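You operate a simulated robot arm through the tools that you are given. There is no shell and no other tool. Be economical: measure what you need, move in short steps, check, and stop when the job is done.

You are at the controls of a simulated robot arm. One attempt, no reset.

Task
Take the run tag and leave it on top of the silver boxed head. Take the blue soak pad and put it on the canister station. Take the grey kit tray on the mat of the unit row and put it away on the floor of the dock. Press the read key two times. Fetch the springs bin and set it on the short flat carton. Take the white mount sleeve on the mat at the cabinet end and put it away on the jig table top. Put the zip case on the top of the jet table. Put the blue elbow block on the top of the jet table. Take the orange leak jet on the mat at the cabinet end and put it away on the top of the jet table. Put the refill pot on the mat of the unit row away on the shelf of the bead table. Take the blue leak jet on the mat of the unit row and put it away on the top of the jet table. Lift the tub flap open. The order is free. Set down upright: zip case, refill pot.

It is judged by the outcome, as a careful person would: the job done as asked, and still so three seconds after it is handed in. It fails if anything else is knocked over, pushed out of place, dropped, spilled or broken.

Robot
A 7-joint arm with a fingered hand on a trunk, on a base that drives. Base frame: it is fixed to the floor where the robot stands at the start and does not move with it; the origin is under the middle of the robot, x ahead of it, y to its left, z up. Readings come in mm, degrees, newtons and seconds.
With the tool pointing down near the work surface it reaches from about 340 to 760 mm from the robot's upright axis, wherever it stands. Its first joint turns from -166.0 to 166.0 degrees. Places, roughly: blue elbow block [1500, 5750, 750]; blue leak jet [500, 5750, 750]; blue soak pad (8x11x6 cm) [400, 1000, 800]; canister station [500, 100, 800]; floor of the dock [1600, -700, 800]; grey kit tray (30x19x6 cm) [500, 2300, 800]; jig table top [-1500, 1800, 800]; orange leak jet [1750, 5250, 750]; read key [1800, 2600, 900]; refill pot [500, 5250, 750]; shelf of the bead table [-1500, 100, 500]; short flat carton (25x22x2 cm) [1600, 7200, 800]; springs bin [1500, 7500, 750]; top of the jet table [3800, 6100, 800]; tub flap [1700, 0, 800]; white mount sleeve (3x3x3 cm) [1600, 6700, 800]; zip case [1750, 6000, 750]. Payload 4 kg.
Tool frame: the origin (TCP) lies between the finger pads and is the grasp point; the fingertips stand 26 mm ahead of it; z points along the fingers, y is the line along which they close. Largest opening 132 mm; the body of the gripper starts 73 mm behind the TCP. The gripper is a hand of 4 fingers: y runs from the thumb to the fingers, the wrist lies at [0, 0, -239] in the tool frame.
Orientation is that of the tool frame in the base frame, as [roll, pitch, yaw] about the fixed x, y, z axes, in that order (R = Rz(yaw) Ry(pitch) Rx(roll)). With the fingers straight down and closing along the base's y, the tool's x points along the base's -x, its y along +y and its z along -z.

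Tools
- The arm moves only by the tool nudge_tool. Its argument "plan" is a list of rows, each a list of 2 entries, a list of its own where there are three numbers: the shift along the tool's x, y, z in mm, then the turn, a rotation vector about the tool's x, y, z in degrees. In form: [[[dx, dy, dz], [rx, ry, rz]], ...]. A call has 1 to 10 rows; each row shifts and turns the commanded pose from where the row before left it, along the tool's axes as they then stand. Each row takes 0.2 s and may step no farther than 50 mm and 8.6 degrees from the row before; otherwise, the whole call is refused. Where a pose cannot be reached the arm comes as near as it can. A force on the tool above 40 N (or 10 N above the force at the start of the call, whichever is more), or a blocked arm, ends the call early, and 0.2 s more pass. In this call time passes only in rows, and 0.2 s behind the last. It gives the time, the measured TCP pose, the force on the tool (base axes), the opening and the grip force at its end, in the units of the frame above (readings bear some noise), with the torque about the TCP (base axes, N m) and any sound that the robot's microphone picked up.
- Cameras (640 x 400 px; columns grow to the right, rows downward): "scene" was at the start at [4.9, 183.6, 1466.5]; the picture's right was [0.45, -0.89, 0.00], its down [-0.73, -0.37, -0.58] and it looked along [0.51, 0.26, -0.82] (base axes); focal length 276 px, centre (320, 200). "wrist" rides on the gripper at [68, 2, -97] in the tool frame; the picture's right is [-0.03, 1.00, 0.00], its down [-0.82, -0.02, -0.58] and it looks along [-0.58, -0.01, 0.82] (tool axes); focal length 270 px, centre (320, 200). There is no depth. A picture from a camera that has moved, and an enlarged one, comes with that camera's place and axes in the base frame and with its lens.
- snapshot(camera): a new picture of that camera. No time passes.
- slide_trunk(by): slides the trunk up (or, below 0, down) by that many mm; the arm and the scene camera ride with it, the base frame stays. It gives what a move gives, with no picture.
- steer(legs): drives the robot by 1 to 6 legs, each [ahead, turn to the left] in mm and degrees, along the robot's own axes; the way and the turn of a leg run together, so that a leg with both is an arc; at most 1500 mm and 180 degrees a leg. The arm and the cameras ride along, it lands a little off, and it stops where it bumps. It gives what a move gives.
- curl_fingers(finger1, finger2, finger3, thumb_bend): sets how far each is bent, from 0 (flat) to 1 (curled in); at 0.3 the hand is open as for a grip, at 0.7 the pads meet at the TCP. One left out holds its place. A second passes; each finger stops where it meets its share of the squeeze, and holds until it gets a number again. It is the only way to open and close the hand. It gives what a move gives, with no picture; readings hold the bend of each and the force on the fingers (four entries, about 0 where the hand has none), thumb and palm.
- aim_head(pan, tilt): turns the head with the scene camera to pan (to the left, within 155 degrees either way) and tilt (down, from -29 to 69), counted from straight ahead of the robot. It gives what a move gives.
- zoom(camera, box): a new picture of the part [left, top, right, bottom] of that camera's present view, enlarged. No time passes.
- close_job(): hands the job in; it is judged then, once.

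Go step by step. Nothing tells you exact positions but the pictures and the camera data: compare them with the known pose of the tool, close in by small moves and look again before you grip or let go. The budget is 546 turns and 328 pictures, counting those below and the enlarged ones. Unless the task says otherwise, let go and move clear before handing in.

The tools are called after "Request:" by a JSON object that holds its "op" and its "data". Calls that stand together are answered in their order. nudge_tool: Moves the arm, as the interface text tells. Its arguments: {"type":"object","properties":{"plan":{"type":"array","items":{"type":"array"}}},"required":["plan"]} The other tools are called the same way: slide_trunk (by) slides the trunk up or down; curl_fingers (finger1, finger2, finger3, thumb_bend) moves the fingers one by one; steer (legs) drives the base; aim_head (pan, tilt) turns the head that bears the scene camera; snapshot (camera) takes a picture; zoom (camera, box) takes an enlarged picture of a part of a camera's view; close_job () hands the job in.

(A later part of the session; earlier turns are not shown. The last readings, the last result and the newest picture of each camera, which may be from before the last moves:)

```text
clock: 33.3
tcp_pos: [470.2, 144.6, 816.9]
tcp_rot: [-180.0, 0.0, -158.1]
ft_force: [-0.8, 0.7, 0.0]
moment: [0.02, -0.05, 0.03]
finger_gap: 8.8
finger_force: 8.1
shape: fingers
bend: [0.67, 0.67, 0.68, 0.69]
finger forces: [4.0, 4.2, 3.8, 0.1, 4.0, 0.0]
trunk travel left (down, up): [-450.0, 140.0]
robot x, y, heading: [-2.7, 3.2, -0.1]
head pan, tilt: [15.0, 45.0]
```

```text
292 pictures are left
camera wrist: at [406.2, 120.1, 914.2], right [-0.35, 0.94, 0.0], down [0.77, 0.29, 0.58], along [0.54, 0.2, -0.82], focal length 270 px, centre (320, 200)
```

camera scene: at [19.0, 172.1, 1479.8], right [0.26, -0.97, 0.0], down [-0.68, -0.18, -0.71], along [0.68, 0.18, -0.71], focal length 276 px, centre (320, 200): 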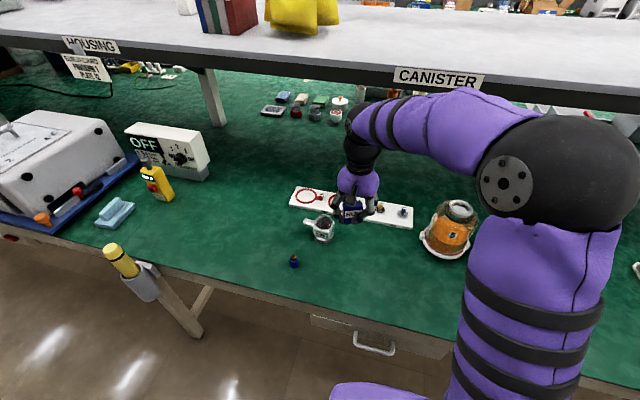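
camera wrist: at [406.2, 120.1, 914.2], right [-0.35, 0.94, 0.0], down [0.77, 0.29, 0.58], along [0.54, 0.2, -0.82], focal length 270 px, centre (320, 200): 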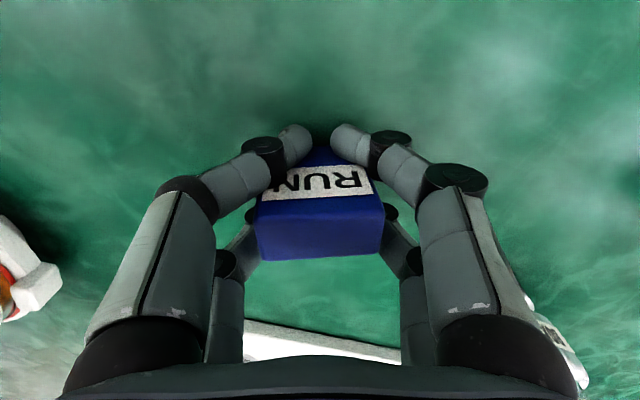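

The four fingers wrap the tag's rounded corners rather than its sides. I open, shift the hand so only the front pair centres on the tag, and close just those two.

Request:
{"op": "curl_fingers", "data": {"finger1": 0.42, "finger2": 0.42, "finger3": 0.42, "thumb_bend": 0.42}}

Request:
{"op": "nudge_tool", "data": {"plan": [[[-20, 0, 0], [0, 0, 0]]]}}

Request:
{"op": "curl_fingers", "data": {"finger1": 0.5}}

Request:
{"op": "snapshot", "data": {"camera": "wrist"}}

```text
clock: 34.3
tcp_pos: [471.0, 144.7, 816.4]
tcp_rot: [-180.0, 0.1, -158.1]
ft_force: [0.9, 0.0, 1.9]
moment: [0.0, -0.01, -0.04]
finger_gap: 90.9
finger_force: 4.6
shape: fingers
bend: [0.43, 0.43, 0.42, 0.42]
finger forces: [4.0, 4.3, 0.0, 0.0, 0.1, 0.0]
trunk travel left (down, up): [-450.0, 140.0]
robot x, y, heading: [0.5, 2.5, -0.2]
head pan, tilt: [15.0, 45.0]
```

```text
clock: 34.7
tcp_pos: [488.7, 152.0, 814.9]
tcp_rot: [-179.9, -0.3, -158.1]
ft_force: [-1.3, 0.0, 0.3]
moment: [-0.04, -0.01, -0.02]
finger_gap: 92.7
finger_force: 0.0
shape: fingers
bend: [0.42, 0.42, 0.42, 0.42]
finger forces: [0.1, 0.1, 0.0, 0.0, 0.0, 0.0]
trunk travel left (down, up): [-450.0, 140.0]
robot x, y, heading: [-2.0, 1.6, -0.2]
head pan, tilt: [15.0, 45.0]
```

```text
clock: 35.7
tcp_pos: [489.5, 151.8, 815.9]
tcp_rot: [179.9, 0.0, -158.1]
ft_force: [-0.5, 0.4, -0.2]
moment: [0.0, 0.03, 0.0]
finger_gap: 79.9
finger_force: 0.6
shape: fingers
bend: [0.5, 0.42, 0.42, 0.42]
finger forces: [0.1, 0.0, 0.0, 0.1, 0.0, 0.0]
trunk travel left (down, up): [-450.0, 140.0]
robot x, y, heading: [3.2, -6.1, 0.1]
head pan, tilt: [15.0, 45.0]
```

```text
291 pictures are left
camera wrist: at [424.9, 127.7, 913.8], right [-0.35, 0.94, 0.0], down [0.77, 0.29, 0.58], along [0.54, 0.2, -0.82], focal length 270 px, centre (320, 200)
```

wrist: 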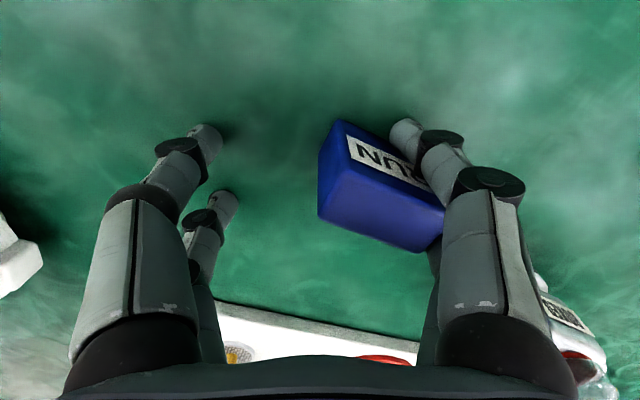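

Finger 1 is the front right one, and opening dragged the tag a little. I rise and realign.

Request:
{"op": "curl_fingers", "data": {"finger1": 0.42}}

Request:
{"op": "nudge_tool", "data": {"plan": [[[0, 0, -45], [0, 0, 0]], [[0, 0, -45], [0, 0, 0]], [[0, 20, 0], [0, 0, 8]], [[0, 0, 0], [0, 0, 8]], [[0, 0, 0], [0, 0, 8]]]}}

Request:
{"op": "snapshot", "data": {"camera": "wrist"}}

```text
clock: 36.7
tcp_pos: [488.7, 151.8, 815.3]
tcp_rot: [179.9, -0.1, -158.1]
ft_force: [0.9, 0.8, 0.4]
moment: [-0.02, 0.0, 0.03]
finger_gap: 92.4
finger_force: 0.1
shape: fingers
bend: [0.42, 0.42, 0.42, 0.42]
finger forces: [0.0, 0.0, 0.0, 0.1, 0.1, 0.0]
trunk travel left (down, up): [-450.0, 140.0]
robot x, y, heading: [-1.3, -2.9, 0.1]
head pan, tilt: [15.0, 45.0]
```

```text
clock: 37.9
tcp_pos: [482.5, 170.7, 906.4]
tcp_rot: [-180.0, 0.0, 177.8]
ft_force: [0.2, -0.5, -0.6]
moment: [0.02, -0.02, -0.01]
finger_gap: 92.7
finger_force: 0.1
shape: fingers
bend: [0.42, 0.42, 0.42, 0.42]
finger forces: [0.1, 0.0, 0.1, 0.0, 0.1, 0.0]
trunk travel left (down, up): [-450.0, 140.0]
robot x, y, heading: [-1.9, 1.5, -0.2]
head pan, tilt: [15.0, 45.0]
```

```text
290 pictures are left
camera wrist: at [413.5, 175.1, 1004.7], right [0.06, 1.0, 0.0], down [0.81, -0.05, 0.58], along [0.58, -0.04, -0.82], focal length 270 px, centre (320, 200)
```

wrist: 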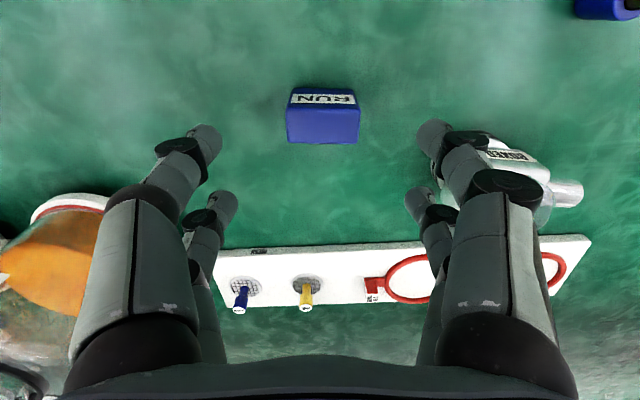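

Request:
{"op": "nudge_tool", "data": {"plan": [[[-15, 1, 40], [0, 0, 0]], [[0, 0, 49], [0, 0, 0]]]}}

Request:
{"op": "curl_fingers", "data": {"finger1": 0.7, "thumb_bend": 0.7}}

Request:
{"op": "snapshot", "data": {"camera": "wrist"}}

```text
clock: 38.5
tcp_pos: [499.9, 172.6, 818.0]
tcp_rot: [-180.0, 0.0, 177.8]
ft_force: [0.5, 0.1, 0.6]
moment: [0.04, -0.03, 0.02]
finger_gap: 92.6
finger_force: 0.1
shape: fingers
bend: [0.42, 0.42, 0.42, 0.42]
finger forces: [0.0, 0.0, 0.0, 0.0, 0.1, 0.1]
trunk travel left (down, up): [-450.0, 140.0]
robot x, y, heading: [-1.0, 2.2, 0.1]
head pan, tilt: [15.0, 45.0]
```

```text
clock: 39.5
tcp_pos: [496.8, 171.3, 818.3]
tcp_rot: [-180.0, 0.0, 177.9]
ft_force: [0.1, 0.2, 0.7]
moment: [-0.03, 0.02, 0.01]
finger_gap: 43.6
finger_force: 10.2
shape: fingers
bend: [0.53, 0.42, 0.42, 0.65]
finger forces: [9.8, 0.0, 0.0, 0.1, 10.0, 0.1]
trunk travel left (down, up): [-450.0, 140.0]
robot x, y, heading: [4.3, 3.0, -0.1]
head pan, tilt: [15.0, 45.0]
```

```text
289 pictures are left
camera wrist: at [429.9, 175.7, 916.7], right [0.06, 1.0, 0.0], down [0.81, -0.05, 0.58], along [0.58, -0.04, -0.82], focal length 270 px, centre (320, 200)
```

wrist: 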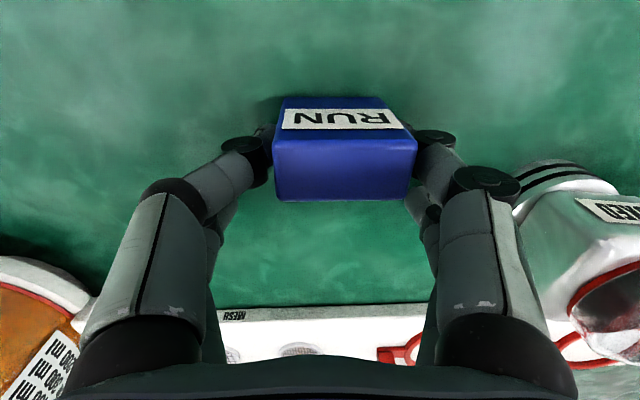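

A clean two-finger grip. I lift, yaw the hand left about 60°, then tip it horizontal to lay the tag flat.

Request:
{"op": "nudge_tool", "data": {"plan": [[[0, 0, -45], [0, 0, 0]], [[0, 0, -45], [0, 0, 0]], [[0, 0, -45], [0, 0, 0]], [[0, 0, 0], [0, 0, -8.5]], [[0, 0, 0], [0, 0, -8.5]], [[0, 0, 0], [0, 0, -8.5]], [[0, 0, 0], [0, 0, -8.5]], [[0, 0, 0], [0, 0, -8.5]], [[0, 0, 0], [0, 0, -8.5]], [[0, 0, 0], [0, 0, -8.5]]]}}

Request:
{"op": "nudge_tool", "data": {"plan": [[[0, 0, 0], [0, -8.5, 0]], [[0, 0, 0], [0, -8.5, 0]], [[0, 0, 0], [0, -8.5, 0]], [[0, 0, 0], [0, -8.5, 0]], [[0, 0, 0], [0, -8.5, 0]], [[0, 0, 0], [0, -8.5, 0]], [[0, 0, 0], [0, -8.5, 0]], [[0, 0, 0], [0, -8.5, 0]], [[0, 0, 0], [0, -8.5, 0]], [[0, 0, 0], [0, -8.5, 0]]]}}

Request:
{"op": "snapshot", "data": {"camera": "scene"}}

```text
clock: 41.7
tcp_pos: [497.8, 171.1, 952.4]
tcp_rot: [179.9, 0.0, -122.5]
ft_force: [-0.2, -0.1, -0.7]
moment: [-0.01, -0.07, 0.0]
finger_gap: 43.7
finger_force: 9.5
shape: fingers
bend: [0.53, 0.42, 0.42, 0.65]
finger forces: [9.8, 0.0, 0.0, 0.0, 9.9, 0.0]
trunk travel left (down, up): [-450.0, 140.0]
robot x, y, heading: [-3.7, 3.5, -0.4]
head pan, tilt: [15.0, 45.0]
```

```text
clock: 43.9
tcp_pos: [496.5, 171.4, 952.3]
tcp_rot: [179.8, 85.2, -122.9]
ft_force: [-0.6, 0.4, 0.1]
moment: [0.0, 0.0, -0.02]
finger_gap: 43.4
finger_force: 10.2
shape: fingers
bend: [0.53, 0.42, 0.42, 0.65]
finger forces: [9.8, 0.0, 0.1, 0.0, 9.7, 0.1]
trunk travel left (down, up): [-450.0, 140.0]
robot x, y, heading: [1.4, 2.4, 0.2]
head pan, tilt: [15.0, 45.0]
```

```text
288 pictures are left
camera scene: at [18.9, 172.2, 1479.8], right [0.26, -0.97, 0.0], down [-0.68, -0.18, -0.71], along [0.68, 0.18, -0.71], focal length 276 px, centre (320, 200)
```

scene: 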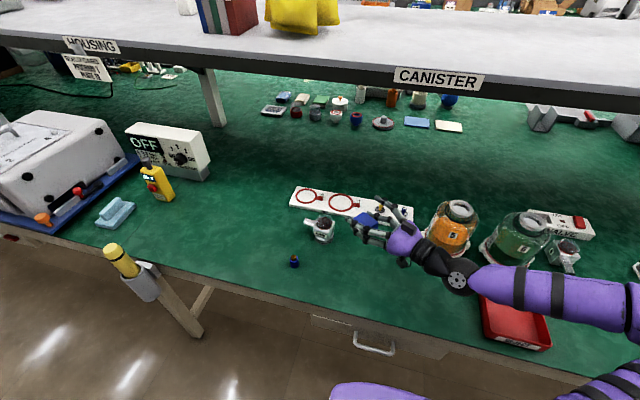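

The hand is nearly horizontal. I finish the tilt and examine the tag relative to the hand.

Request:
{"op": "nudge_tool", "data": {"plan": [[[0, 0, 0], [0, -4.8, 0]]]}}

Request:
{"op": "zoom", "data": {"camera": "scene", "box": [300, 180, 440, 267]}}

Request:
{"op": "snapshot", "data": {"camera": "wrist"}}

```text
clock: 44.3
tcp_pos: [496.9, 170.5, 952.6]
tcp_rot: [-162.9, 89.9, -105.5]
ft_force: [-0.4, -0.2, 0.5]
moment: [0.01, -0.01, -0.01]
finger_gap: 43.8
finger_force: 9.7
shape: fingers
bend: [0.53, 0.42, 0.42, 0.65]
finger forces: [9.7, 0.0, 0.1, 0.0, 9.8, 0.0]
trunk travel left (down, up): [-450.0, 140.0]
robot x, y, heading: [1.1, -1.4, -0.0]
head pan, tilt: [15.0, 45.0]
```

```text
4.57 times, centred on (370, 224) of scene
camera zoom: at [18.8, 172.2, 1479.8], right [0.26, -0.97, 0.0], down [-0.68, -0.18, -0.71], along [0.68, 0.18, -0.71], focal length 1260 px, centre (91, 93)
```

zoom: 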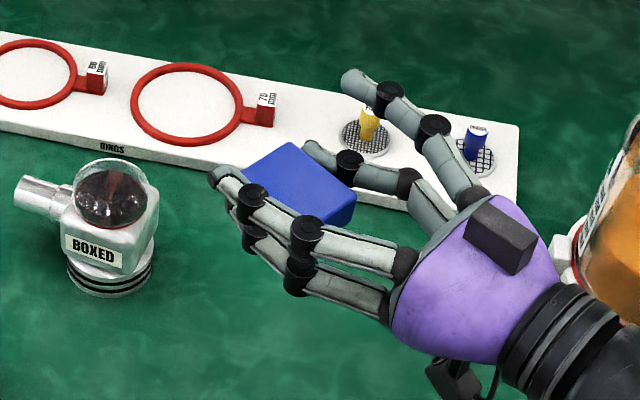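

```text
286 pictures are left
camera wrist: at [443.3, 89.5, 885.8], right [-0.84, 0.54, 0.02], down [-0.29, -0.5, 0.82], along [0.45, 0.68, 0.58], focal length 270 px, centre (320, 200)
```

wrist: 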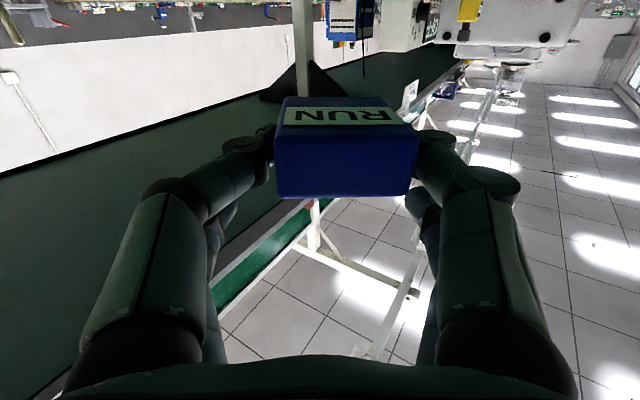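

I zoom on the tag to fix its offset from the tool.

Request:
{"op": "zoom", "data": {"camera": "scene", "box": [340, 200, 388, 230]}}

```text
13.33 times, centred on (364, 215) of scene
camera zoom: at [18.8, 172.2, 1479.8], right [0.26, -0.97, 0.0], down [-0.68, -0.18, -0.71], along [0.68, 0.18, -0.71], focal length 3675 px, centre (-267, 0)
```

zoom: 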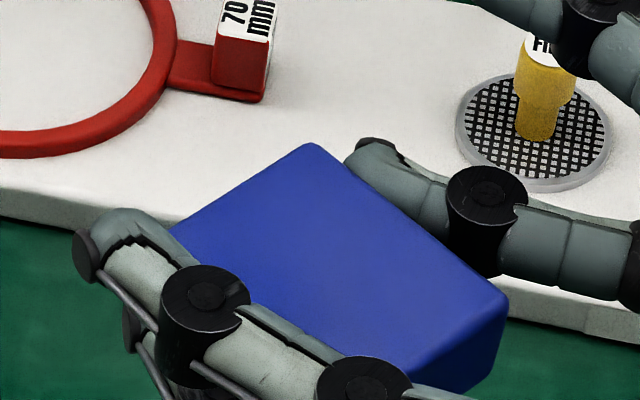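

The tag is about 44 wide, 52 along the fingers and 26 thick, with its centre near (497,182). I move it over the dome, still above it.

Request:
{"op": "nudge_tool", "data": {"plan": [[[0, 10, 40], [0, 0, 0]], [[0, 10, 40], [0, 0, 0]], [[25, 11, 40], [0, 0, 0]]]}}

Request:
{"op": "zoom", "data": {"camera": "scene", "box": [280, 180, 376, 240]}}

Request:
{"op": "snapshot", "data": {"camera": "wrist"}}

```text
clock: 45.1
tcp_pos: [536.7, 291.6, 928.7]
tcp_rot: [-167.1, 89.8, -109.7]
ft_force: [-0.3, -0.9, -0.1]
moment: [-0.01, -0.01, -0.02]
finger_gap: 43.5
finger_force: 9.7
shape: fingers
bend: [0.53, 0.42, 0.42, 0.65]
finger forces: [9.8, 0.1, 0.0, 0.0, 9.7, 0.0]
trunk travel left (down, up): [-450.0, 140.0]
robot x, y, heading: [1.0, -1.9, -0.2]
head pan, tilt: [15.0, 45.0]
```

```text
6.67 times, centred on (328, 210) of scene
camera zoom: at [18.7, 171.9, 1479.8], right [0.26, -0.97, 0.0], down [-0.68, -0.18, -0.71], along [0.68, 0.18, -0.71], focal length 1838 px, centre (267, 133)
```

zoom: 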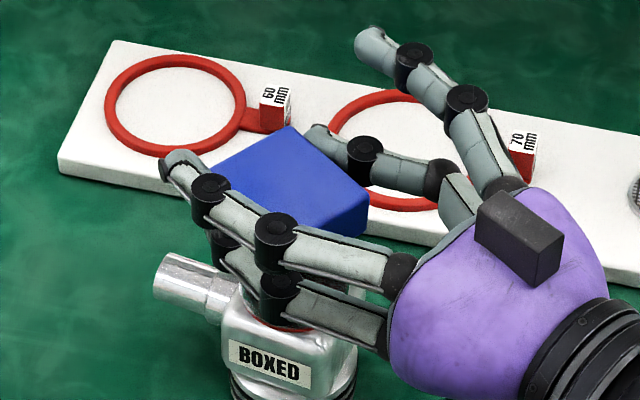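

```text
283 pictures are left
camera wrist: at [481.9, 209.2, 862.2], right [-0.84, 0.54, 0.02], down [-0.29, -0.5, 0.82], along [0.45, 0.68, 0.57], focal length 270 px, centre (320, 200)
```

wrist: 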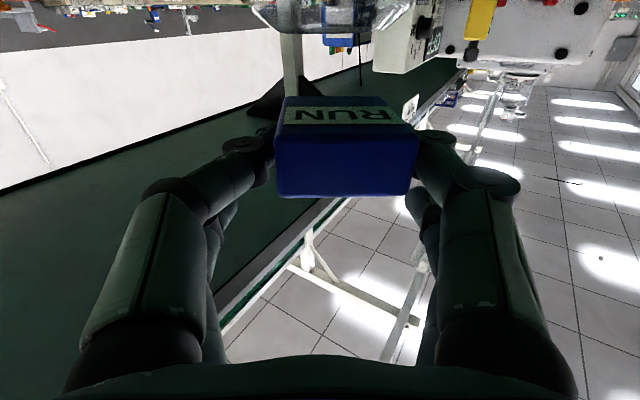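

Request:
{"op": "zoom", "data": {"camera": "wrist", "box": [240, 0, 432, 120]}}

```text
3.33 times, centred on (336, 60) of wrist
camera zoom: at [481.9, 209.2, 862.2], right [-0.84, 0.54, 0.02], down [-0.29, -0.5, 0.82], along [0.45, 0.68, 0.57], focal length 901 px, centre (267, 667)
```

zoom: 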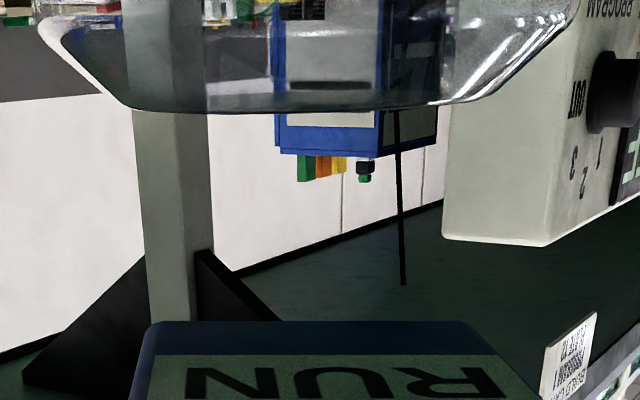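

The clear top is actually flat (about 30 mm across), which is good. I trim by a few mm and lower until contact.

Request:
{"op": "nudge_tool", "data": {"plan": [[[18, -3.5, -1.5], [0, 0, 0]]]}}

Request:
{"op": "zoom", "data": {"camera": "wrist", "box": [240, 0, 432, 120]}}

```text
clock: 45.5
tcp_pos: [539.3, 286.7, 909.1]
tcp_rot: [167.9, 89.8, -134.8]
ft_force: [0.5, -0.4, -0.4]
moment: [-0.05, -0.02, 0.01]
finger_gap: 43.1
finger_force: 10.2
shape: fingers
bend: [0.53, 0.42, 0.42, 0.65]
finger forces: [9.8, 0.0, 0.0, 0.0, 9.8, 0.1]
trunk travel left (down, up): [-450.0, 140.0]
robot x, y, heading: [2.4, 0.2, -0.2]
head pan, tilt: [15.0, 45.0]
```

```text
3.33 times, centred on (336, 60) of wrist
camera zoom: at [484.1, 205.5, 843.0], right [-0.84, 0.54, 0.03], down [-0.29, -0.5, 0.82], along [0.45, 0.68, 0.57], focal length 901 px, centre (267, 667)
```

zoom: 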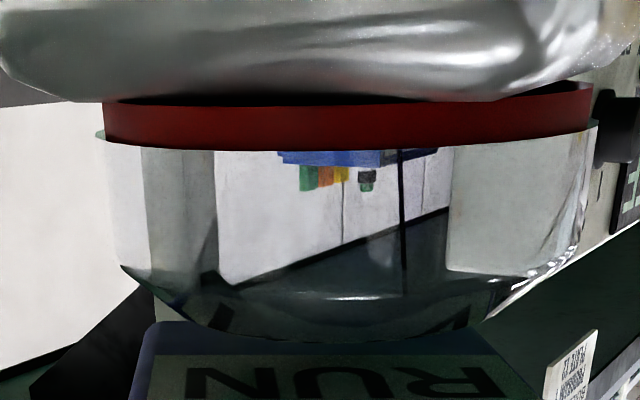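

Dome and tag are aligned within a couple of mm; about 5 mm of gap remains. I lower gently to contact.

Request:
{"op": "nudge_tool", "data": {"plan": [[[2, 1, 0], [0, 0, 0]], [[2, 0, 0], [0, 0, 0]]]}}

Request:
{"op": "zoom", "data": {"camera": "wrist", "box": [240, 0, 432, 120]}}

```text
clock: 46.1
tcp_pos: [537.1, 287.0, 904.5]
tcp_rot: [178.6, 89.8, -124.0]
ft_force: [-0.7, 0.3, -0.4]
moment: [-0.05, -0.02, 0.01]
finger_gap: 43.5
finger_force: 9.5
shape: fingers
bend: [0.53, 0.42, 0.42, 0.65]
finger forces: [9.8, 0.0, 0.0, 0.0, 9.8, 0.0]
trunk travel left (down, up): [-450.0, 140.0]
robot x, y, heading: [-2.0, 0.6, 0.2]
head pan, tilt: [15.0, 45.0]
```

```text
3.33 times, centred on (336, 60) of wrist
camera zoom: at [483.6, 205.7, 838.3], right [-0.84, 0.54, 0.03], down [-0.29, -0.49, 0.82], along [0.45, 0.68, 0.57], focal length 901 px, centre (267, 667)
```

zoom: 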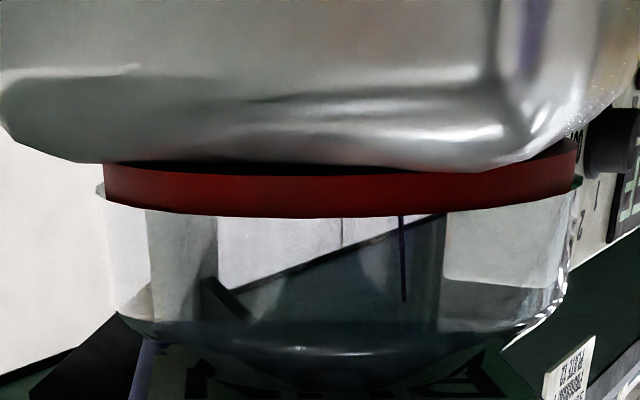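

Request:
{"op": "nudge_tool", "data": {"plan": [[[1.5, 0, 0], [0, 0, 0]], [[1.5, 0, 0], [0, 0, 0]]]}}

Request:
{"op": "nudge_tool", "data": {"plan": [[[1.5, 0, 0], [0, 0, 0]]]}}

Request:
{"op": "zoom", "data": {"camera": "scene", "box": [290, 195, 362, 240]}}

```text
clock: 46.7
tcp_pos: [537.6, 286.4, 900.2]
tcp_rot: [-179.7, 89.8, -122.3]
ft_force: [0.3, -0.5, 1.4]
moment: [-0.02, -0.01, -0.01]
finger_gap: 43.4
finger_force: 9.9
shape: fingers
bend: [0.53, 0.42, 0.42, 0.65]
finger forces: [9.8, 0.1, 0.1, 0.0, 9.6, 0.0]
trunk travel left (down, up): [-450.0, 140.0]
robot x, y, heading: [0.5, -0.0, -0.2]
head pan, tilt: [15.0, 45.0]
```

```text
clock: 47.1
tcp_pos: [537.3, 286.6, 900.0]
tcp_rot: [-157.2, 90.0, -99.6]
ft_force: [1.3, 1.5, 2.9]
moment: [0.02, -0.06, -0.01]
finger_gap: 43.5
finger_force: 9.9
shape: fingers
bend: [0.53, 0.42, 0.42, 0.65]
finger forces: [9.9, 0.0, 0.0, 0.1, 9.5, 0.1]
trunk travel left (down, up): [-450.0, 140.0]
robot x, y, heading: [-0.9, -0.5, 0.0]
head pan, tilt: [15.0, 45.0]
```

```text
8.89 times, centred on (326, 218) of scene
camera zoom: at [18.8, 172.0, 1479.9], right [0.26, -0.97, 0.0], down [-0.68, -0.18, -0.71], along [0.68, 0.18, -0.71], focal length 2450 px, centre (267, 44)
```

zoom: 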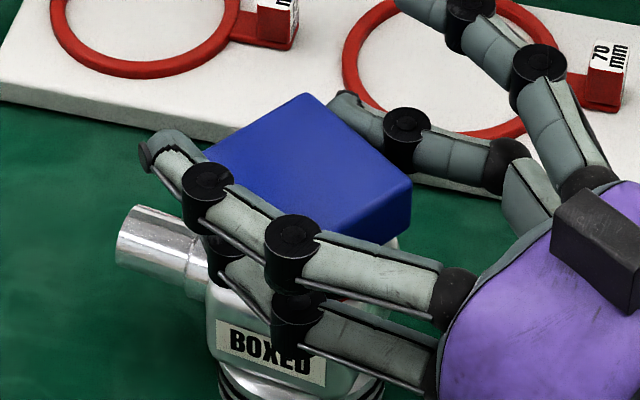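

Contact felt at about 3 N. I open the two gripping fingers by equal amounts.

Request:
{"op": "curl_fingers", "data": {"finger1": 0.45, "thumb_bend": 0.57}}

Request:
{"op": "zoom", "data": {"camera": "scene", "box": [290, 195, 362, 240]}}

Request:
{"op": "zoom", "data": {"camera": "wrist", "box": [208, 0, 432, 140]}}

```text
clock: 48.1
tcp_pos: [536.4, 286.6, 899.4]
tcp_rot: [178.4, 89.7, -124.5]
ft_force: [-0.7, 0.4, -0.2]
moment: [0.01, 0.0, 0.0]
finger_gap: 63.8
finger_force: 0.1
shape: fingers
bend: [0.45, 0.42, 0.42, 0.56]
finger forces: [0.0, 0.0, 0.1, 0.0, 0.0, 0.0]
trunk travel left (down, up): [-450.0, 140.0]
robot x, y, heading: [-1.5, -0.3, -0.1]
head pan, tilt: [15.0, 45.0]
```

```text
8.89 times, centred on (326, 218) of scene
camera zoom: at [19.0, 172.1, 1479.8], right [0.26, -0.97, 0.0], down [-0.68, -0.18, -0.71], along [0.68, 0.18, -0.71], focal length 2450 px, centre (267, 44)
```

zoom: 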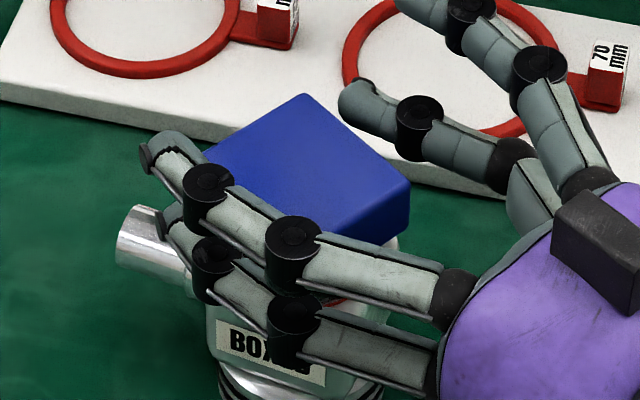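

```text
2.86 times, centred on (320, 70) of wrist
camera zoom: at [483.0, 205.2, 833.6], right [-0.84, 0.54, 0.03], down [-0.29, -0.5, 0.82], along [0.45, 0.68, 0.57], focal length 772 px, centre (320, 571)
```

zoom: 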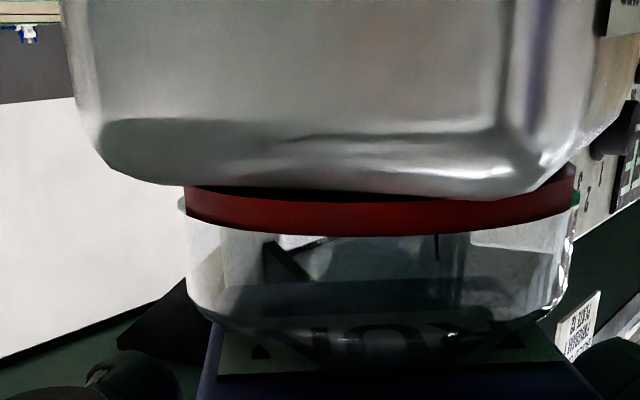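

The tag stays put. I open wider and back straight out.

Request:
{"op": "curl_fingers", "data": {"finger1": 0.38, "thumb_bend": 0.42}}

Request:
{"op": "nudge_tool", "data": {"plan": [[[0, 0, -20], [0, 0, 0]], [[0, 0, -40], [0, 0, 0]], [[0, 0, -45], [0, 0, 0]], [[-40, 0, -20], [0, 0, 0]]]}}

Request:
{"op": "zoom", "data": {"camera": "scene", "box": [290, 180, 386, 240]}}

```text
clock: 49.1
tcp_pos: [537.1, 286.5, 899.4]
tcp_rot: [179.0, 89.8, -123.5]
ft_force: [0.2, -0.5, -0.5]
moment: [0.03, -0.02, -0.01]
finger_gap: 99.6
finger_force: 0.0
shape: fingers
bend: [0.38, 0.42, 0.42, 0.42]
finger forces: [0.0, 0.0, 0.1, 0.0, 0.1, 0.1]
trunk travel left (down, up): [-450.0, 140.0]
robot x, y, heading: [1.3, -0.1, 0.0]
head pan, tilt: [15.0, 45.0]
```

```text
clock: 50.1
tcp_pos: [467.9, 179.9, 941.5]
tcp_rot: [161.2, 89.9, -141.4]
ft_force: [1.0, 0.5, 0.5]
moment: [-0.02, -0.02, 0.05]
finger_gap: 99.7
finger_force: 0.1
shape: fingers
bend: [0.38, 0.42, 0.42, 0.42]
finger forces: [0.0, 0.0, 0.0, 0.0, 0.0, 0.0]
trunk travel left (down, up): [-450.0, 140.0]
robot x, y, heading: [1.2, -0.4, -0.1]
head pan, tilt: [15.0, 45.0]
```

```text
6.67 times, centred on (338, 210) of scene
camera zoom: at [19.3, 171.9, 1479.8], right [0.26, -0.97, 0.0], down [-0.68, -0.18, -0.71], along [0.68, 0.18, -0.71], focal length 1838 px, centre (200, 133)
```

zoom: 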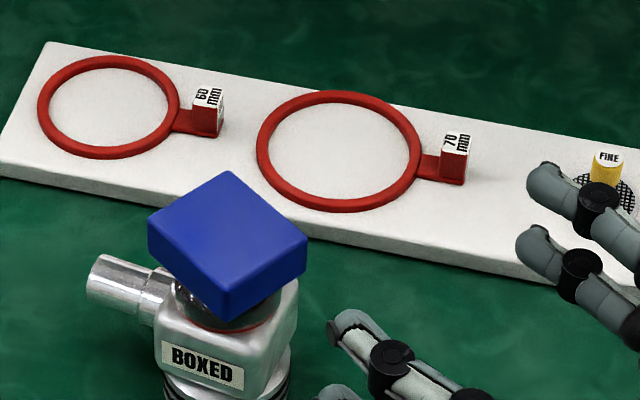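

The run tag rests on the head. Now I bring the hand back to vertical and raised for driving.

Request:
{"op": "nudge_tool", "data": {"plan": [[[-30, 0, 0], [0, 8.5, 0]], [[-30, 0, 0], [0, 8.5, 0]], [[-30, 0, 0], [0, 8.5, 0]], [[0, 0, 0], [0, 8.5, 0]], [[0, 0, 0], [0, 8.5, 0]], [[0, 0, 0], [0, 8.5, 0]], [[0, 0, 0], [0, 8.5, 0]], [[0, 0, 0], [0, 8.5, 0]], [[0, 0, 0], [0, 8.5, 0]], [[0, 0, 0], [0, 8.5, 0]]]}}

Request:
{"op": "nudge_tool", "data": {"plan": [[[0, 0, 0], [0, 5, 0]], [[0, 0, -40], [0, 0, 8.5]], [[0, 0, -40], [0, 0, 8.5]], [[0, 0, 0], [0, 0, 8.5]], [[0, 0, 0], [0, 0, 8.5]], [[0, 0, 0], [0, 0, 8.5]], [[0, 0, 0], [0, 0, 8.5]], [[0, 0, 0], [0, 0, 6.5]]]}}

Request:
{"op": "curl_fingers", "data": {"finger1": 0.3, "finger2": 0.3, "finger3": 0.3, "thumb_bend": 0.3}}

```text
clock: 52.3
tcp_pos: [475.7, 193.2, 1029.1]
tcp_rot: [-180.0, 4.7, -122.6]
ft_force: [-1.8, 3.0, 0.6]
moment: [-0.26, -0.11, 0.0]
finger_gap: 99.5
finger_force: 0.1
shape: fingers
bend: [0.38, 0.42, 0.42, 0.42]
finger forces: [0.0, 0.1, 0.0, 0.0, 0.1, 0.0]
trunk travel left (down, up): [-450.0, 140.0]
robot x, y, heading: [3.3, 2.9, 0.1]
head pan, tilt: [15.0, 45.0]
```

```text
clock: 54.1
tcp_pos: [476.1, 192.2, 1108.6]
tcp_rot: [-179.8, -0.1, 179.8]
ft_force: [0.2, -0.1, 0.1]
moment: [0.03, 0.0, -0.03]
finger_gap: 99.7
finger_force: 0.1
shape: fingers
bend: [0.38, 0.42, 0.42, 0.42]
finger forces: [0.1, 0.0, 0.1, 0.0, 0.0, 0.0]
trunk travel left (down, up): [-450.0, 140.0]
robot x, y, heading: [2.3, 6.4, 0.0]
head pan, tilt: [15.0, 45.0]
```

```text
clock: 55.1
tcp_pos: [478.0, 192.9, 1108.8]
tcp_rot: [-179.8, 0.0, 179.9]
ft_force: [-0.2, 0.1, -0.5]
moment: [0.03, 0.0, -0.01]
finger_gap: 132.3
finger_force: 0.1
shape: fingers
bend: [0.3, 0.3, 0.3, 0.3]
finger forces: [0.0, 0.0, 0.1, 0.0, 0.1, 0.1]
trunk travel left (down, up): [-450.0, 140.0]
robot x, y, heading: [1.4, 1.5, 0.1]
head pan, tilt: [15.0, 45.0]
```

Next the soak pad at about (446,1010). I drive to about (-60,580), from which both the pad and the canister station are reachable.

Request:
{"op": "steer", "data": {"legs": [[-60, 0], [0, 90], [580, 0], [0, -90]]}}

Request:
{"op": "aim_head", "data": {"pan": 20, "tilt": 45}}

Request:
{"op": "snapshot", "data": {"camera": "scene"}}

```text
clock: 66.6
tcp_pos: [431.7, 754.7, 1109.7]
tcp_rot: [-179.7, -0.1, 178.8]
ft_force: [-0.5, 0.0, 0.2]
moment: [0.0, 0.03, 0.0]
finger_gap: 132.3
finger_force: 0.1
shape: fingers
bend: [0.3, 0.3, 0.3, 0.3]
finger forces: [0.0, 0.0, 0.0, 0.0, 0.0, 0.1]
trunk travel left (down, up): [-450.0, 140.0]
robot x, y, heading: [-48.5, 572.8, -1.3]
head pan, tilt: [15.0, 45.0]
```

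```text
clock: 67.2
tcp_pos: [431.1, 754.5, 1108.6]
tcp_rot: [-179.8, 0.0, 178.7]
ft_force: [0.6, 0.0, 0.4]
moment: [0.0, 0.01, 0.0]
finger_gap: 132.6
finger_force: 0.0
shape: fingers
bend: [0.3, 0.3, 0.3, 0.3]
finger forces: [0.1, 0.0, 0.0, 0.0, 0.1, 0.0]
trunk travel left (down, up): [-450.0, 140.0]
robot x, y, heading: [-51.5, 571.9, -1.2]
head pan, tilt: [20.0, 45.0]
```

```text
275 pictures are left
camera scene: at [-28.9, 750.2, 1479.8], right [0.32, -0.95, 0.0], down [-0.67, -0.23, -0.71], along [0.67, 0.23, -0.71], focal length 276 px, centre (320, 200)
```

scene: 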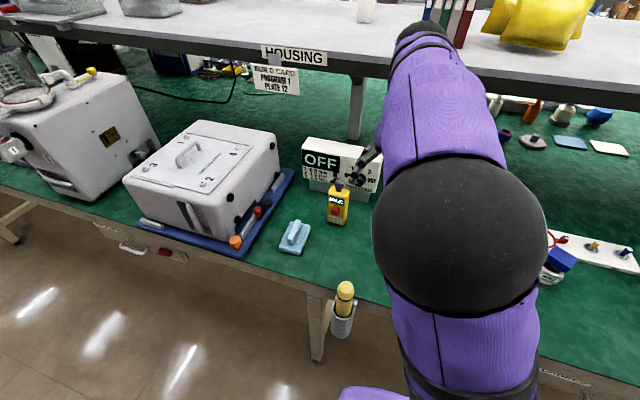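

The pad is near (437,990). I move the hand above it.

Request:
{"op": "nudge_tool", "data": {"plan": [[[0, 49, 0], [0, 0, 0]], [[0, 49, 0], [0, 0, 0]], [[0, 49, 0], [0, 0, 0]], [[0, 49, 0], [0, 0, 0]], [[0, 36, 30], [0, 0, 0]], [[0, 0, 45], [0, 0, 0]], [[0, 0, 45], [0, 0, 0]]]}}

Request:
{"op": "snapshot", "data": {"camera": "wrist"}}

Request:
{"op": "snapshot", "data": {"camera": "scene"}}

```text
clock: 68.8
tcp_pos: [436.1, 987.0, 988.2]
tcp_rot: [-179.9, -0.1, 178.8]
ft_force: [0.0, 0.8, 0.1]
moment: [-0.04, 0.0, 0.0]
finger_gap: 132.9
finger_force: 0.0
shape: fingers
bend: [0.3, 0.3, 0.3, 0.3]
finger forces: [0.0, 0.0, 0.0, 0.0, 0.0, 0.0]
trunk travel left (down, up): [-450.0, 140.0]
robot x, y, heading: [-49.4, 570.8, -1.0]
head pan, tilt: [20.0, 45.0]
```

```text
274 pictures are left
camera wrist: at [366.8, 988.7, 1087.0], right [0.05, 1.0, 0.0], down [0.82, -0.04, 0.58], along [0.58, -0.03, -0.82], focal length 270 px, centre (320, 200)
```

wrist: 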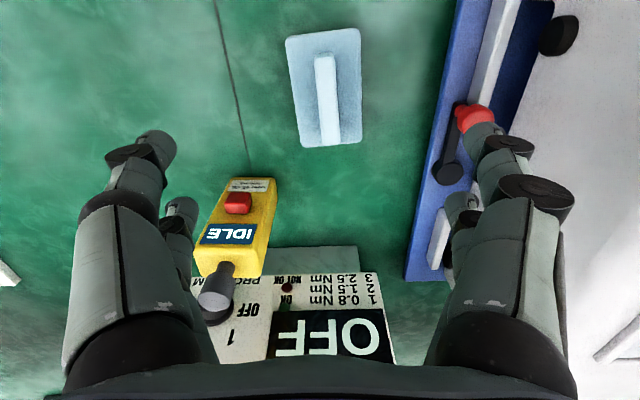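

```text
273 pictures are left
camera scene: at [-29.0, 750.2, 1479.8], right [0.32, -0.95, 0.0], down [-0.67, -0.23, -0.71], along [0.67, 0.23, -0.71], focal length 276 px, centre (320, 200)
```

scene: 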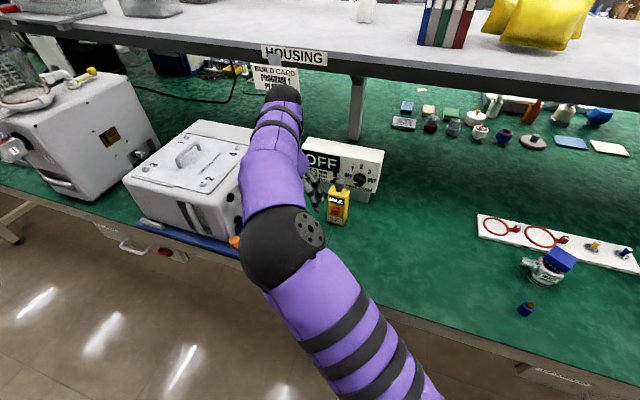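

Request:
{"op": "curl_fingers", "data": {"finger1": 0.45, "finger2": 0.45, "finger3": 0.45, "thumb_bend": 0.45}}

Request:
{"op": "nudge_tool", "data": {"plan": [[[8, 2, 40], [0, 0, 0]], [[0, 0, 45], [0, 0, 0]], [[0, 0, 35], [0, 0, 0]]]}}

Request:
{"op": "snapshot", "data": {"camera": "wrist"}}

```text
clock: 69.8
tcp_pos: [435.0, 985.0, 988.4]
tcp_rot: [-179.8, 0.0, 178.8]
ft_force: [0.6, 0.4, -0.3]
moment: [0.0, 0.0, 0.0]
finger_gap: 83.7
finger_force: 0.0
shape: fingers
bend: [0.45, 0.45, 0.45, 0.45]
finger forces: [0.0, 0.0, 0.0, 0.0, 0.0, 0.0]
trunk travel left (down, up): [-450.0, 140.0]
robot x, y, heading: [-50.6, 572.1, -1.1]
head pan, tilt: [20.0, 45.0]
```

```text
clock: 70.6
tcp_pos: [427.7, 986.3, 867.4]
tcp_rot: [-179.8, -0.1, 178.8]
ft_force: [-0.5, 0.0, 0.3]
moment: [0.0, -0.01, 0.0]
finger_gap: 83.7
finger_force: 0.0
shape: fingers
bend: [0.45, 0.45, 0.45, 0.45]
finger forces: [0.1, 0.1, 0.0, 0.0, 0.0, 0.0]
trunk travel left (down, up): [-450.0, 140.0]
robot x, y, heading: [-51.7, 571.0, -1.1]
head pan, tilt: [20.0, 45.0]
```

```text
272 pictures are left
camera wrist: at [358.7, 990.4, 966.0], right [0.05, 1.0, 0.0], down [0.82, -0.04, 0.58], along [0.58, -0.03, -0.82], focal length 270 px, centre (320, 200)
```

wrist: 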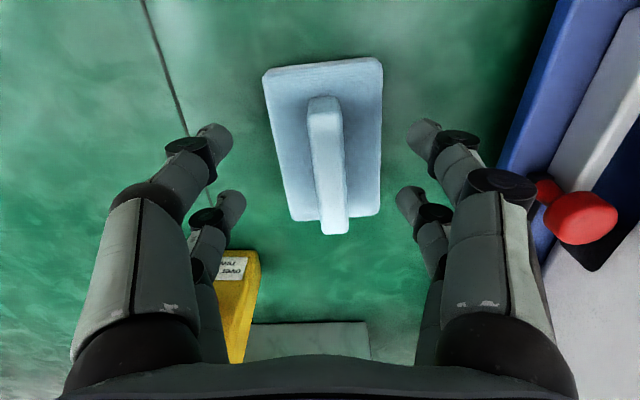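

The rib handle lies between the fingers. I lower to 837 and close.

Request:
{"op": "nudge_tool", "data": {"plan": [[[3, 3, 20], [0, 0, 0]], [[0, 0, 11], [0, 0, 0]]]}}

Request:
{"op": "curl_fingers", "data": {"finger1": 0.75, "finger2": 0.75, "finger3": 0.75, "thumb_bend": 0.75}}

Request:
{"op": "snapshot", "data": {"camera": "wrist"}}

```text
clock: 71.2
tcp_pos: [424.5, 991.3, 836.9]
tcp_rot: [-179.8, -0.1, 178.8]
ft_force: [-0.4, 0.6, 0.3]
moment: [-0.03, 0.03, -0.02]
finger_gap: 83.4
finger_force: 0.1
shape: fingers
bend: [0.45, 0.45, 0.45, 0.45]
finger forces: [0.0, 0.0, 0.0, 0.0, 0.1, 0.0]
trunk travel left (down, up): [-450.0, 140.0]
robot x, y, heading: [-49.9, 571.6, -1.3]
head pan, tilt: [20.0, 45.0]
```

```text
clock: 72.2
tcp_pos: [424.4, 991.7, 837.0]
tcp_rot: [-179.8, -0.1, 178.7]
ft_force: [-0.5, 0.7, 0.7]
moment: [0.03, 0.01, -0.02]
finger_gap: 13.5
finger_force: 16.2
shape: fingers
bend: [0.67, 0.67, 0.71, 0.68]
finger forces: [8.4, 8.0, 6.7, 0.0, 9.4, 0.1]
trunk travel left (down, up): [-450.0, 140.0]
robot x, y, heading: [-49.0, 573.3, -1.2]
head pan, tilt: [20.0, 45.0]
```

```text
271 pictures are left
camera wrist: at [355.8, 993.6, 935.3], right [0.05, 1.0, 0.0], down [0.82, -0.04, 0.58], along [0.58, -0.03, -0.82], focal length 270 px, centre (320, 200)
```

wrist: 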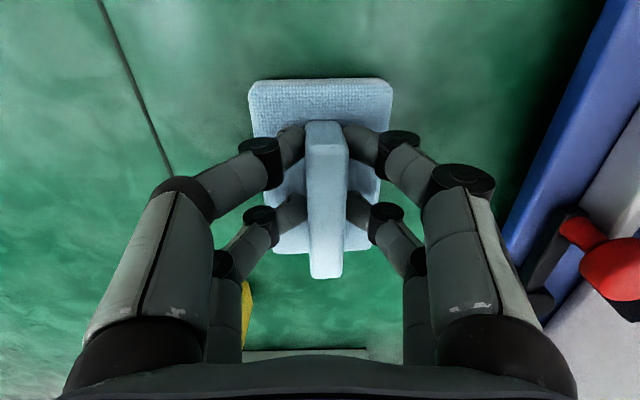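

Gripped. I lift and carry the pad over to the canister station.

Request:
{"op": "nudge_tool", "data": {"plan": [[[0, 0, -49], [0, 0, 0]], [[0, 0, -49], [0, 0, 0]], [[0, 0, -49], [0, 0, 0]], [[0, 0, -49], [0, 0, 0]], [[0, -49, 0], [0, 0, 0]], [[0, -49, 0], [0, 0, 0]], [[0, -49, 0], [0, 0, 0]], [[0, -49, 0], [0, 0, 0]], [[0, -49, 0], [0, 0, 0]], [[0, -49, 0], [0, 0, 0]]]}}

Request:
{"op": "nudge_tool", "data": {"plan": [[[-10, -47, 0], [0, 0, 0]], [[-10, -47, 0], [0, 0, 0]], [[-10, -47, 0], [0, 0, 0]], [[-10, -47, 0], [0, 0, 0]], [[-10, -47, 0], [0, 0, 0]], [[-9, -47, 0], [0, 0, 0]], [[0, -49, 0], [0, 0, 0]], [[0, -49, 0], [0, 0, 0]], [[0, -49, 0], [0, 0, 0]], [[0, -49, 0], [0, 0, 0]]]}}

Request:
{"op": "nudge_tool", "data": {"plan": [[[0, -49, 0], [0, 0, 0]], [[0, -49, 0], [0, 0, 0]]]}}

Request:
{"op": "aim_head", "data": {"pan": -45, "tilt": 45}}

Request:
{"op": "snapshot", "data": {"camera": "wrist"}}

Request:
{"op": "snapshot", "data": {"camera": "scene"}}

```text
clock: 74.4
tcp_pos: [419.6, 697.0, 1032.4]
tcp_rot: [-179.8, -0.1, 178.9]
ft_force: [-0.4, -1.0, -1.4]
moment: [0.0, 0.0, 0.0]
finger_gap: 13.6
finger_force: 16.4
shape: fingers
bend: [0.67, 0.67, 0.71, 0.67]
finger forces: [8.5, 7.8, 7.0, 0.0, 9.3, 0.0]
trunk travel left (down, up): [-450.0, 140.0]
robot x, y, heading: [-46.2, 571.1, -1.2]
head pan, tilt: [20.0, 45.0]
```

```text
clock: 76.6
tcp_pos: [468.1, 216.3, 1032.9]
tcp_rot: [-179.8, -0.1, 178.8]
ft_force: [-0.5, 0.5, -0.2]
moment: [-0.01, -0.01, -0.07]
finger_gap: 13.7
finger_force: 16.8
shape: fingers
bend: [0.67, 0.67, 0.72, 0.67]
finger forces: [8.5, 8.0, 7.3, 0.0, 9.3, 0.0]
trunk travel left (down, up): [-450.0, 140.0]
robot x, y, heading: [-53.1, 571.5, -1.4]
head pan, tilt: [20.0, 45.0]
```

```text
clock: 77.2
tcp_pos: [468.5, 120.8, 1031.1]
tcp_rot: [180.0, -0.2, 178.7]
ft_force: [0.4, 0.8, -1.0]
moment: [0.0, 0.05, 0.04]
finger_gap: 13.7
finger_force: 16.1
shape: fingers
bend: [0.67, 0.67, 0.72, 0.67]
finger forces: [8.6, 8.0, 7.2, 0.1, 9.2, 0.0]
trunk travel left (down, up): [-450.0, 140.0]
robot x, y, heading: [-49.0, 569.9, -1.4]
head pan, tilt: [20.0, 45.0]
```

```text
clock: 78.6
tcp_pos: [467.9, 122.8, 1032.9]
tcp_rot: [-179.9, -0.1, 178.9]
ft_force: [0.3, -0.1, -1.4]
moment: [0.0, 0.02, 0.0]
finger_gap: 13.6
finger_force: 15.7
shape: fingers
bend: [0.67, 0.67, 0.72, 0.67]
finger forces: [8.7, 7.9, 7.2, 0.0, 9.3, 0.0]
trunk travel left (down, up): [-450.0, 140.0]
robot x, y, heading: [-47.3, 571.1, -1.3]
head pan, tilt: [-45.0, 45.0]
```

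```text
270 pictures are left
camera wrist: at [399.3, 124.9, 1131.6], right [0.05, 1.0, 0.0], down [0.82, -0.04, 0.58], along [0.58, -0.03, -0.82], focal length 270 px, centre (320, 200)
```

wrist: 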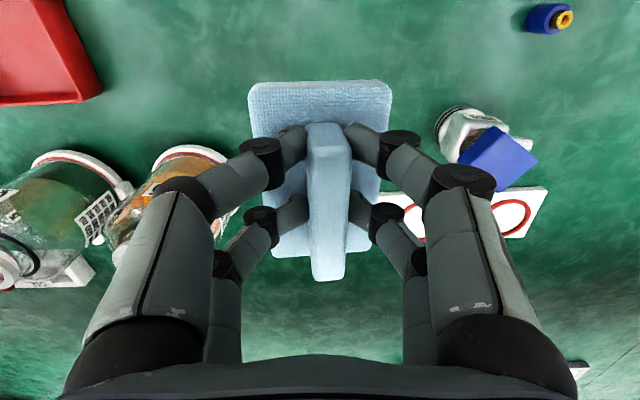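

```text
269 pictures are left
camera scene: at [-49.4, 665.1, 1479.8], right [-0.72, -0.69, 0.0], down [-0.49, 0.51, -0.71], along [0.49, -0.51, -0.71], focal length 276 px, centre (320, 200)
```

scene: 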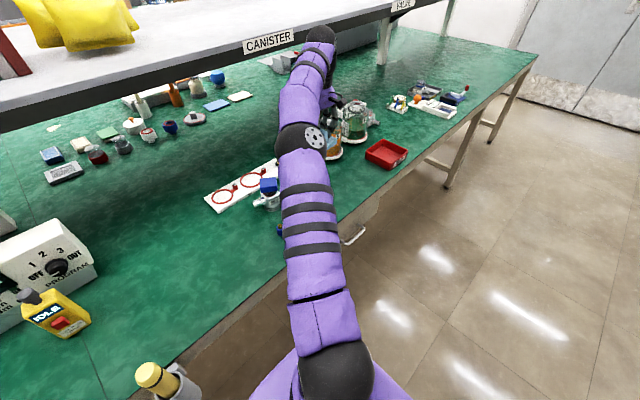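

Clear space below. I lower the pad.

Request:
{"op": "nudge_tool", "data": {"plan": [[[0, 0, 49], [0, 0, 0]], [[0, 0, 49], [0, 0, 0]], [[0, 0, 49], [0, 0, 0]], [[0, 0, 44], [0, 0, 0]], [[0, 0, 3], [0, 0, 0]]]}}

Request:
{"op": "nudge_tool", "data": {"plan": [[[0, 0, 2], [0, 0, 0]]]}}

```text
clock: 79.8
tcp_pos: [466.9, 119.7, 839.3]
tcp_rot: [-179.9, -0.1, 178.8]
ft_force: [0.3, 0.8, 0.6]
moment: [0.0, 0.0, 0.0]
finger_gap: 13.4
finger_force: 16.3
shape: fingers
bend: [0.67, 0.67, 0.72, 0.67]
finger forces: [8.5, 8.1, 7.2, 0.0, 9.4, 0.1]
trunk travel left (down, up): [-450.0, 140.0]
robot x, y, heading: [-49.7, 572.1, -1.3]
head pan, tilt: [-45.0, 45.0]
```

```text
clock: 80.2
tcp_pos: [466.1, 120.4, 839.3]
tcp_rot: [-179.7, -0.1, 178.9]
ft_force: [0.3, 0.3, -1.5]
moment: [-0.01, 0.02, 0.01]
finger_gap: 13.8
finger_force: 16.3
shape: fingers
bend: [0.67, 0.67, 0.72, 0.67]
finger forces: [8.7, 7.9, 7.2, 0.0, 9.4, 0.1]
trunk travel left (down, up): [-450.0, 140.0]
robot x, y, heading: [-49.6, 570.5, -1.1]
head pan, tilt: [-45.0, 45.0]
```

Request:
{"op": "nudge_tool", "data": {"plan": [[[0, 0, 2], [0, 0, 0]], [[0, 0, 2], [0, 0, 0]]]}}

Request:
{"op": "zoom", "data": {"camera": "scene", "box": [240, 60, 440, 185]}}

```text
clock: 80.8
tcp_pos: [465.7, 118.4, 834.8]
tcp_rot: [-179.9, -0.1, 178.8]
ft_force: [1.0, -1.6, 3.8]
moment: [0.09, 0.1, 0.06]
finger_gap: 13.5
finger_force: 17.8
shape: fingers
bend: [0.67, 0.67, 0.72, 0.67]
finger forces: [8.8, 8.0, 7.4, 0.0, 11.4, 0.1]
trunk travel left (down, up): [-450.0, 140.0]
robot x, y, heading: [-48.9, 572.2, -1.4]
head pan, tilt: [-45.0, 45.0]
```

```text
3.20 times, centred on (340, 122) of scene
camera zoom: at [-49.7, 665.2, 1479.9], right [-0.72, -0.69, 0.0], down [-0.49, 0.51, -0.71], along [0.49, -0.51, -0.71], focal length 882 px, centre (256, 448)
```

zoom: 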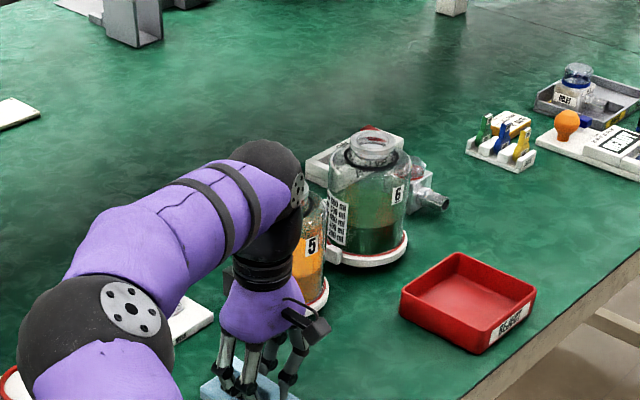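

Contact is felt (about 4 N). I release and rise.

Request:
{"op": "curl_fingers", "data": {"finger1": 0.5, "finger2": 0.5, "finger3": 0.5, "thumb_bend": 0.5}}

Request:
{"op": "nudge_tool", "data": {"plan": [[[0, 0, -30], [0, 0, 0]], [[0, 0, -49], [0, 0, 0]], [[0, 0, -49], [0, 0, 0]], [[0, 0, -49], [0, 0, 0]]]}}

Request:
{"op": "snapshot", "data": {"camera": "wrist"}}

```text
clock: 81.8
tcp_pos: [466.9, 120.6, 835.1]
tcp_rot: [-179.8, -0.1, 178.9]
ft_force: [-0.2, -0.9, -0.2]
moment: [0.02, -0.02, -0.05]
finger_gap: 64.9
finger_force: 0.0
shape: fingers
bend: [0.5, 0.5, 0.5, 0.5]
finger forces: [0.1, 0.0, 0.0, 0.0, 0.0, 0.0]
trunk travel left (down, up): [-450.0, 140.0]
robot x, y, heading: [-48.4, 573.5, -1.4]
head pan, tilt: [-45.0, 45.0]
```

```text
clock: 82.8
tcp_pos: [466.9, 122.0, 1011.1]
tcp_rot: [-180.0, -0.1, 178.8]
ft_force: [0.0, 0.6, -0.6]
moment: [-0.01, 0.02, 0.0]
finger_gap: 65.3
finger_force: 0.2
shape: fingers
bend: [0.5, 0.5, 0.5, 0.5]
finger forces: [0.0, 0.0, 0.0, 0.1, 0.0, 0.0]
trunk travel left (down, up): [-450.0, 140.0]
robot x, y, heading: [-48.2, 572.6, -1.0]
head pan, tilt: [-45.0, 45.0]
```

```text
267 pictures are left
camera wrist: at [398.4, 124.4, 1110.8], right [0.05, 1.0, 0.0], down [0.82, -0.04, 0.58], along [0.58, -0.03, -0.82], focal length 270 px, centre (320, 200)
```

wrist: 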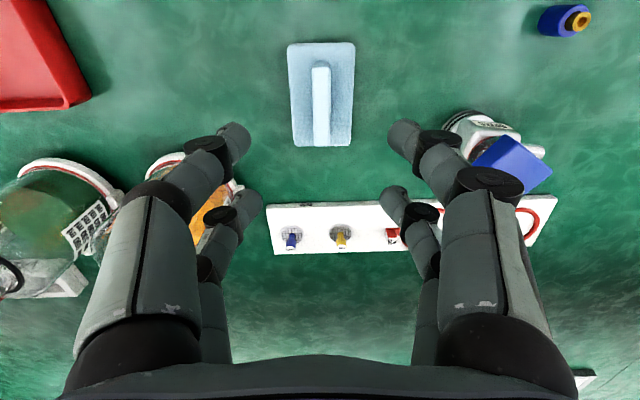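

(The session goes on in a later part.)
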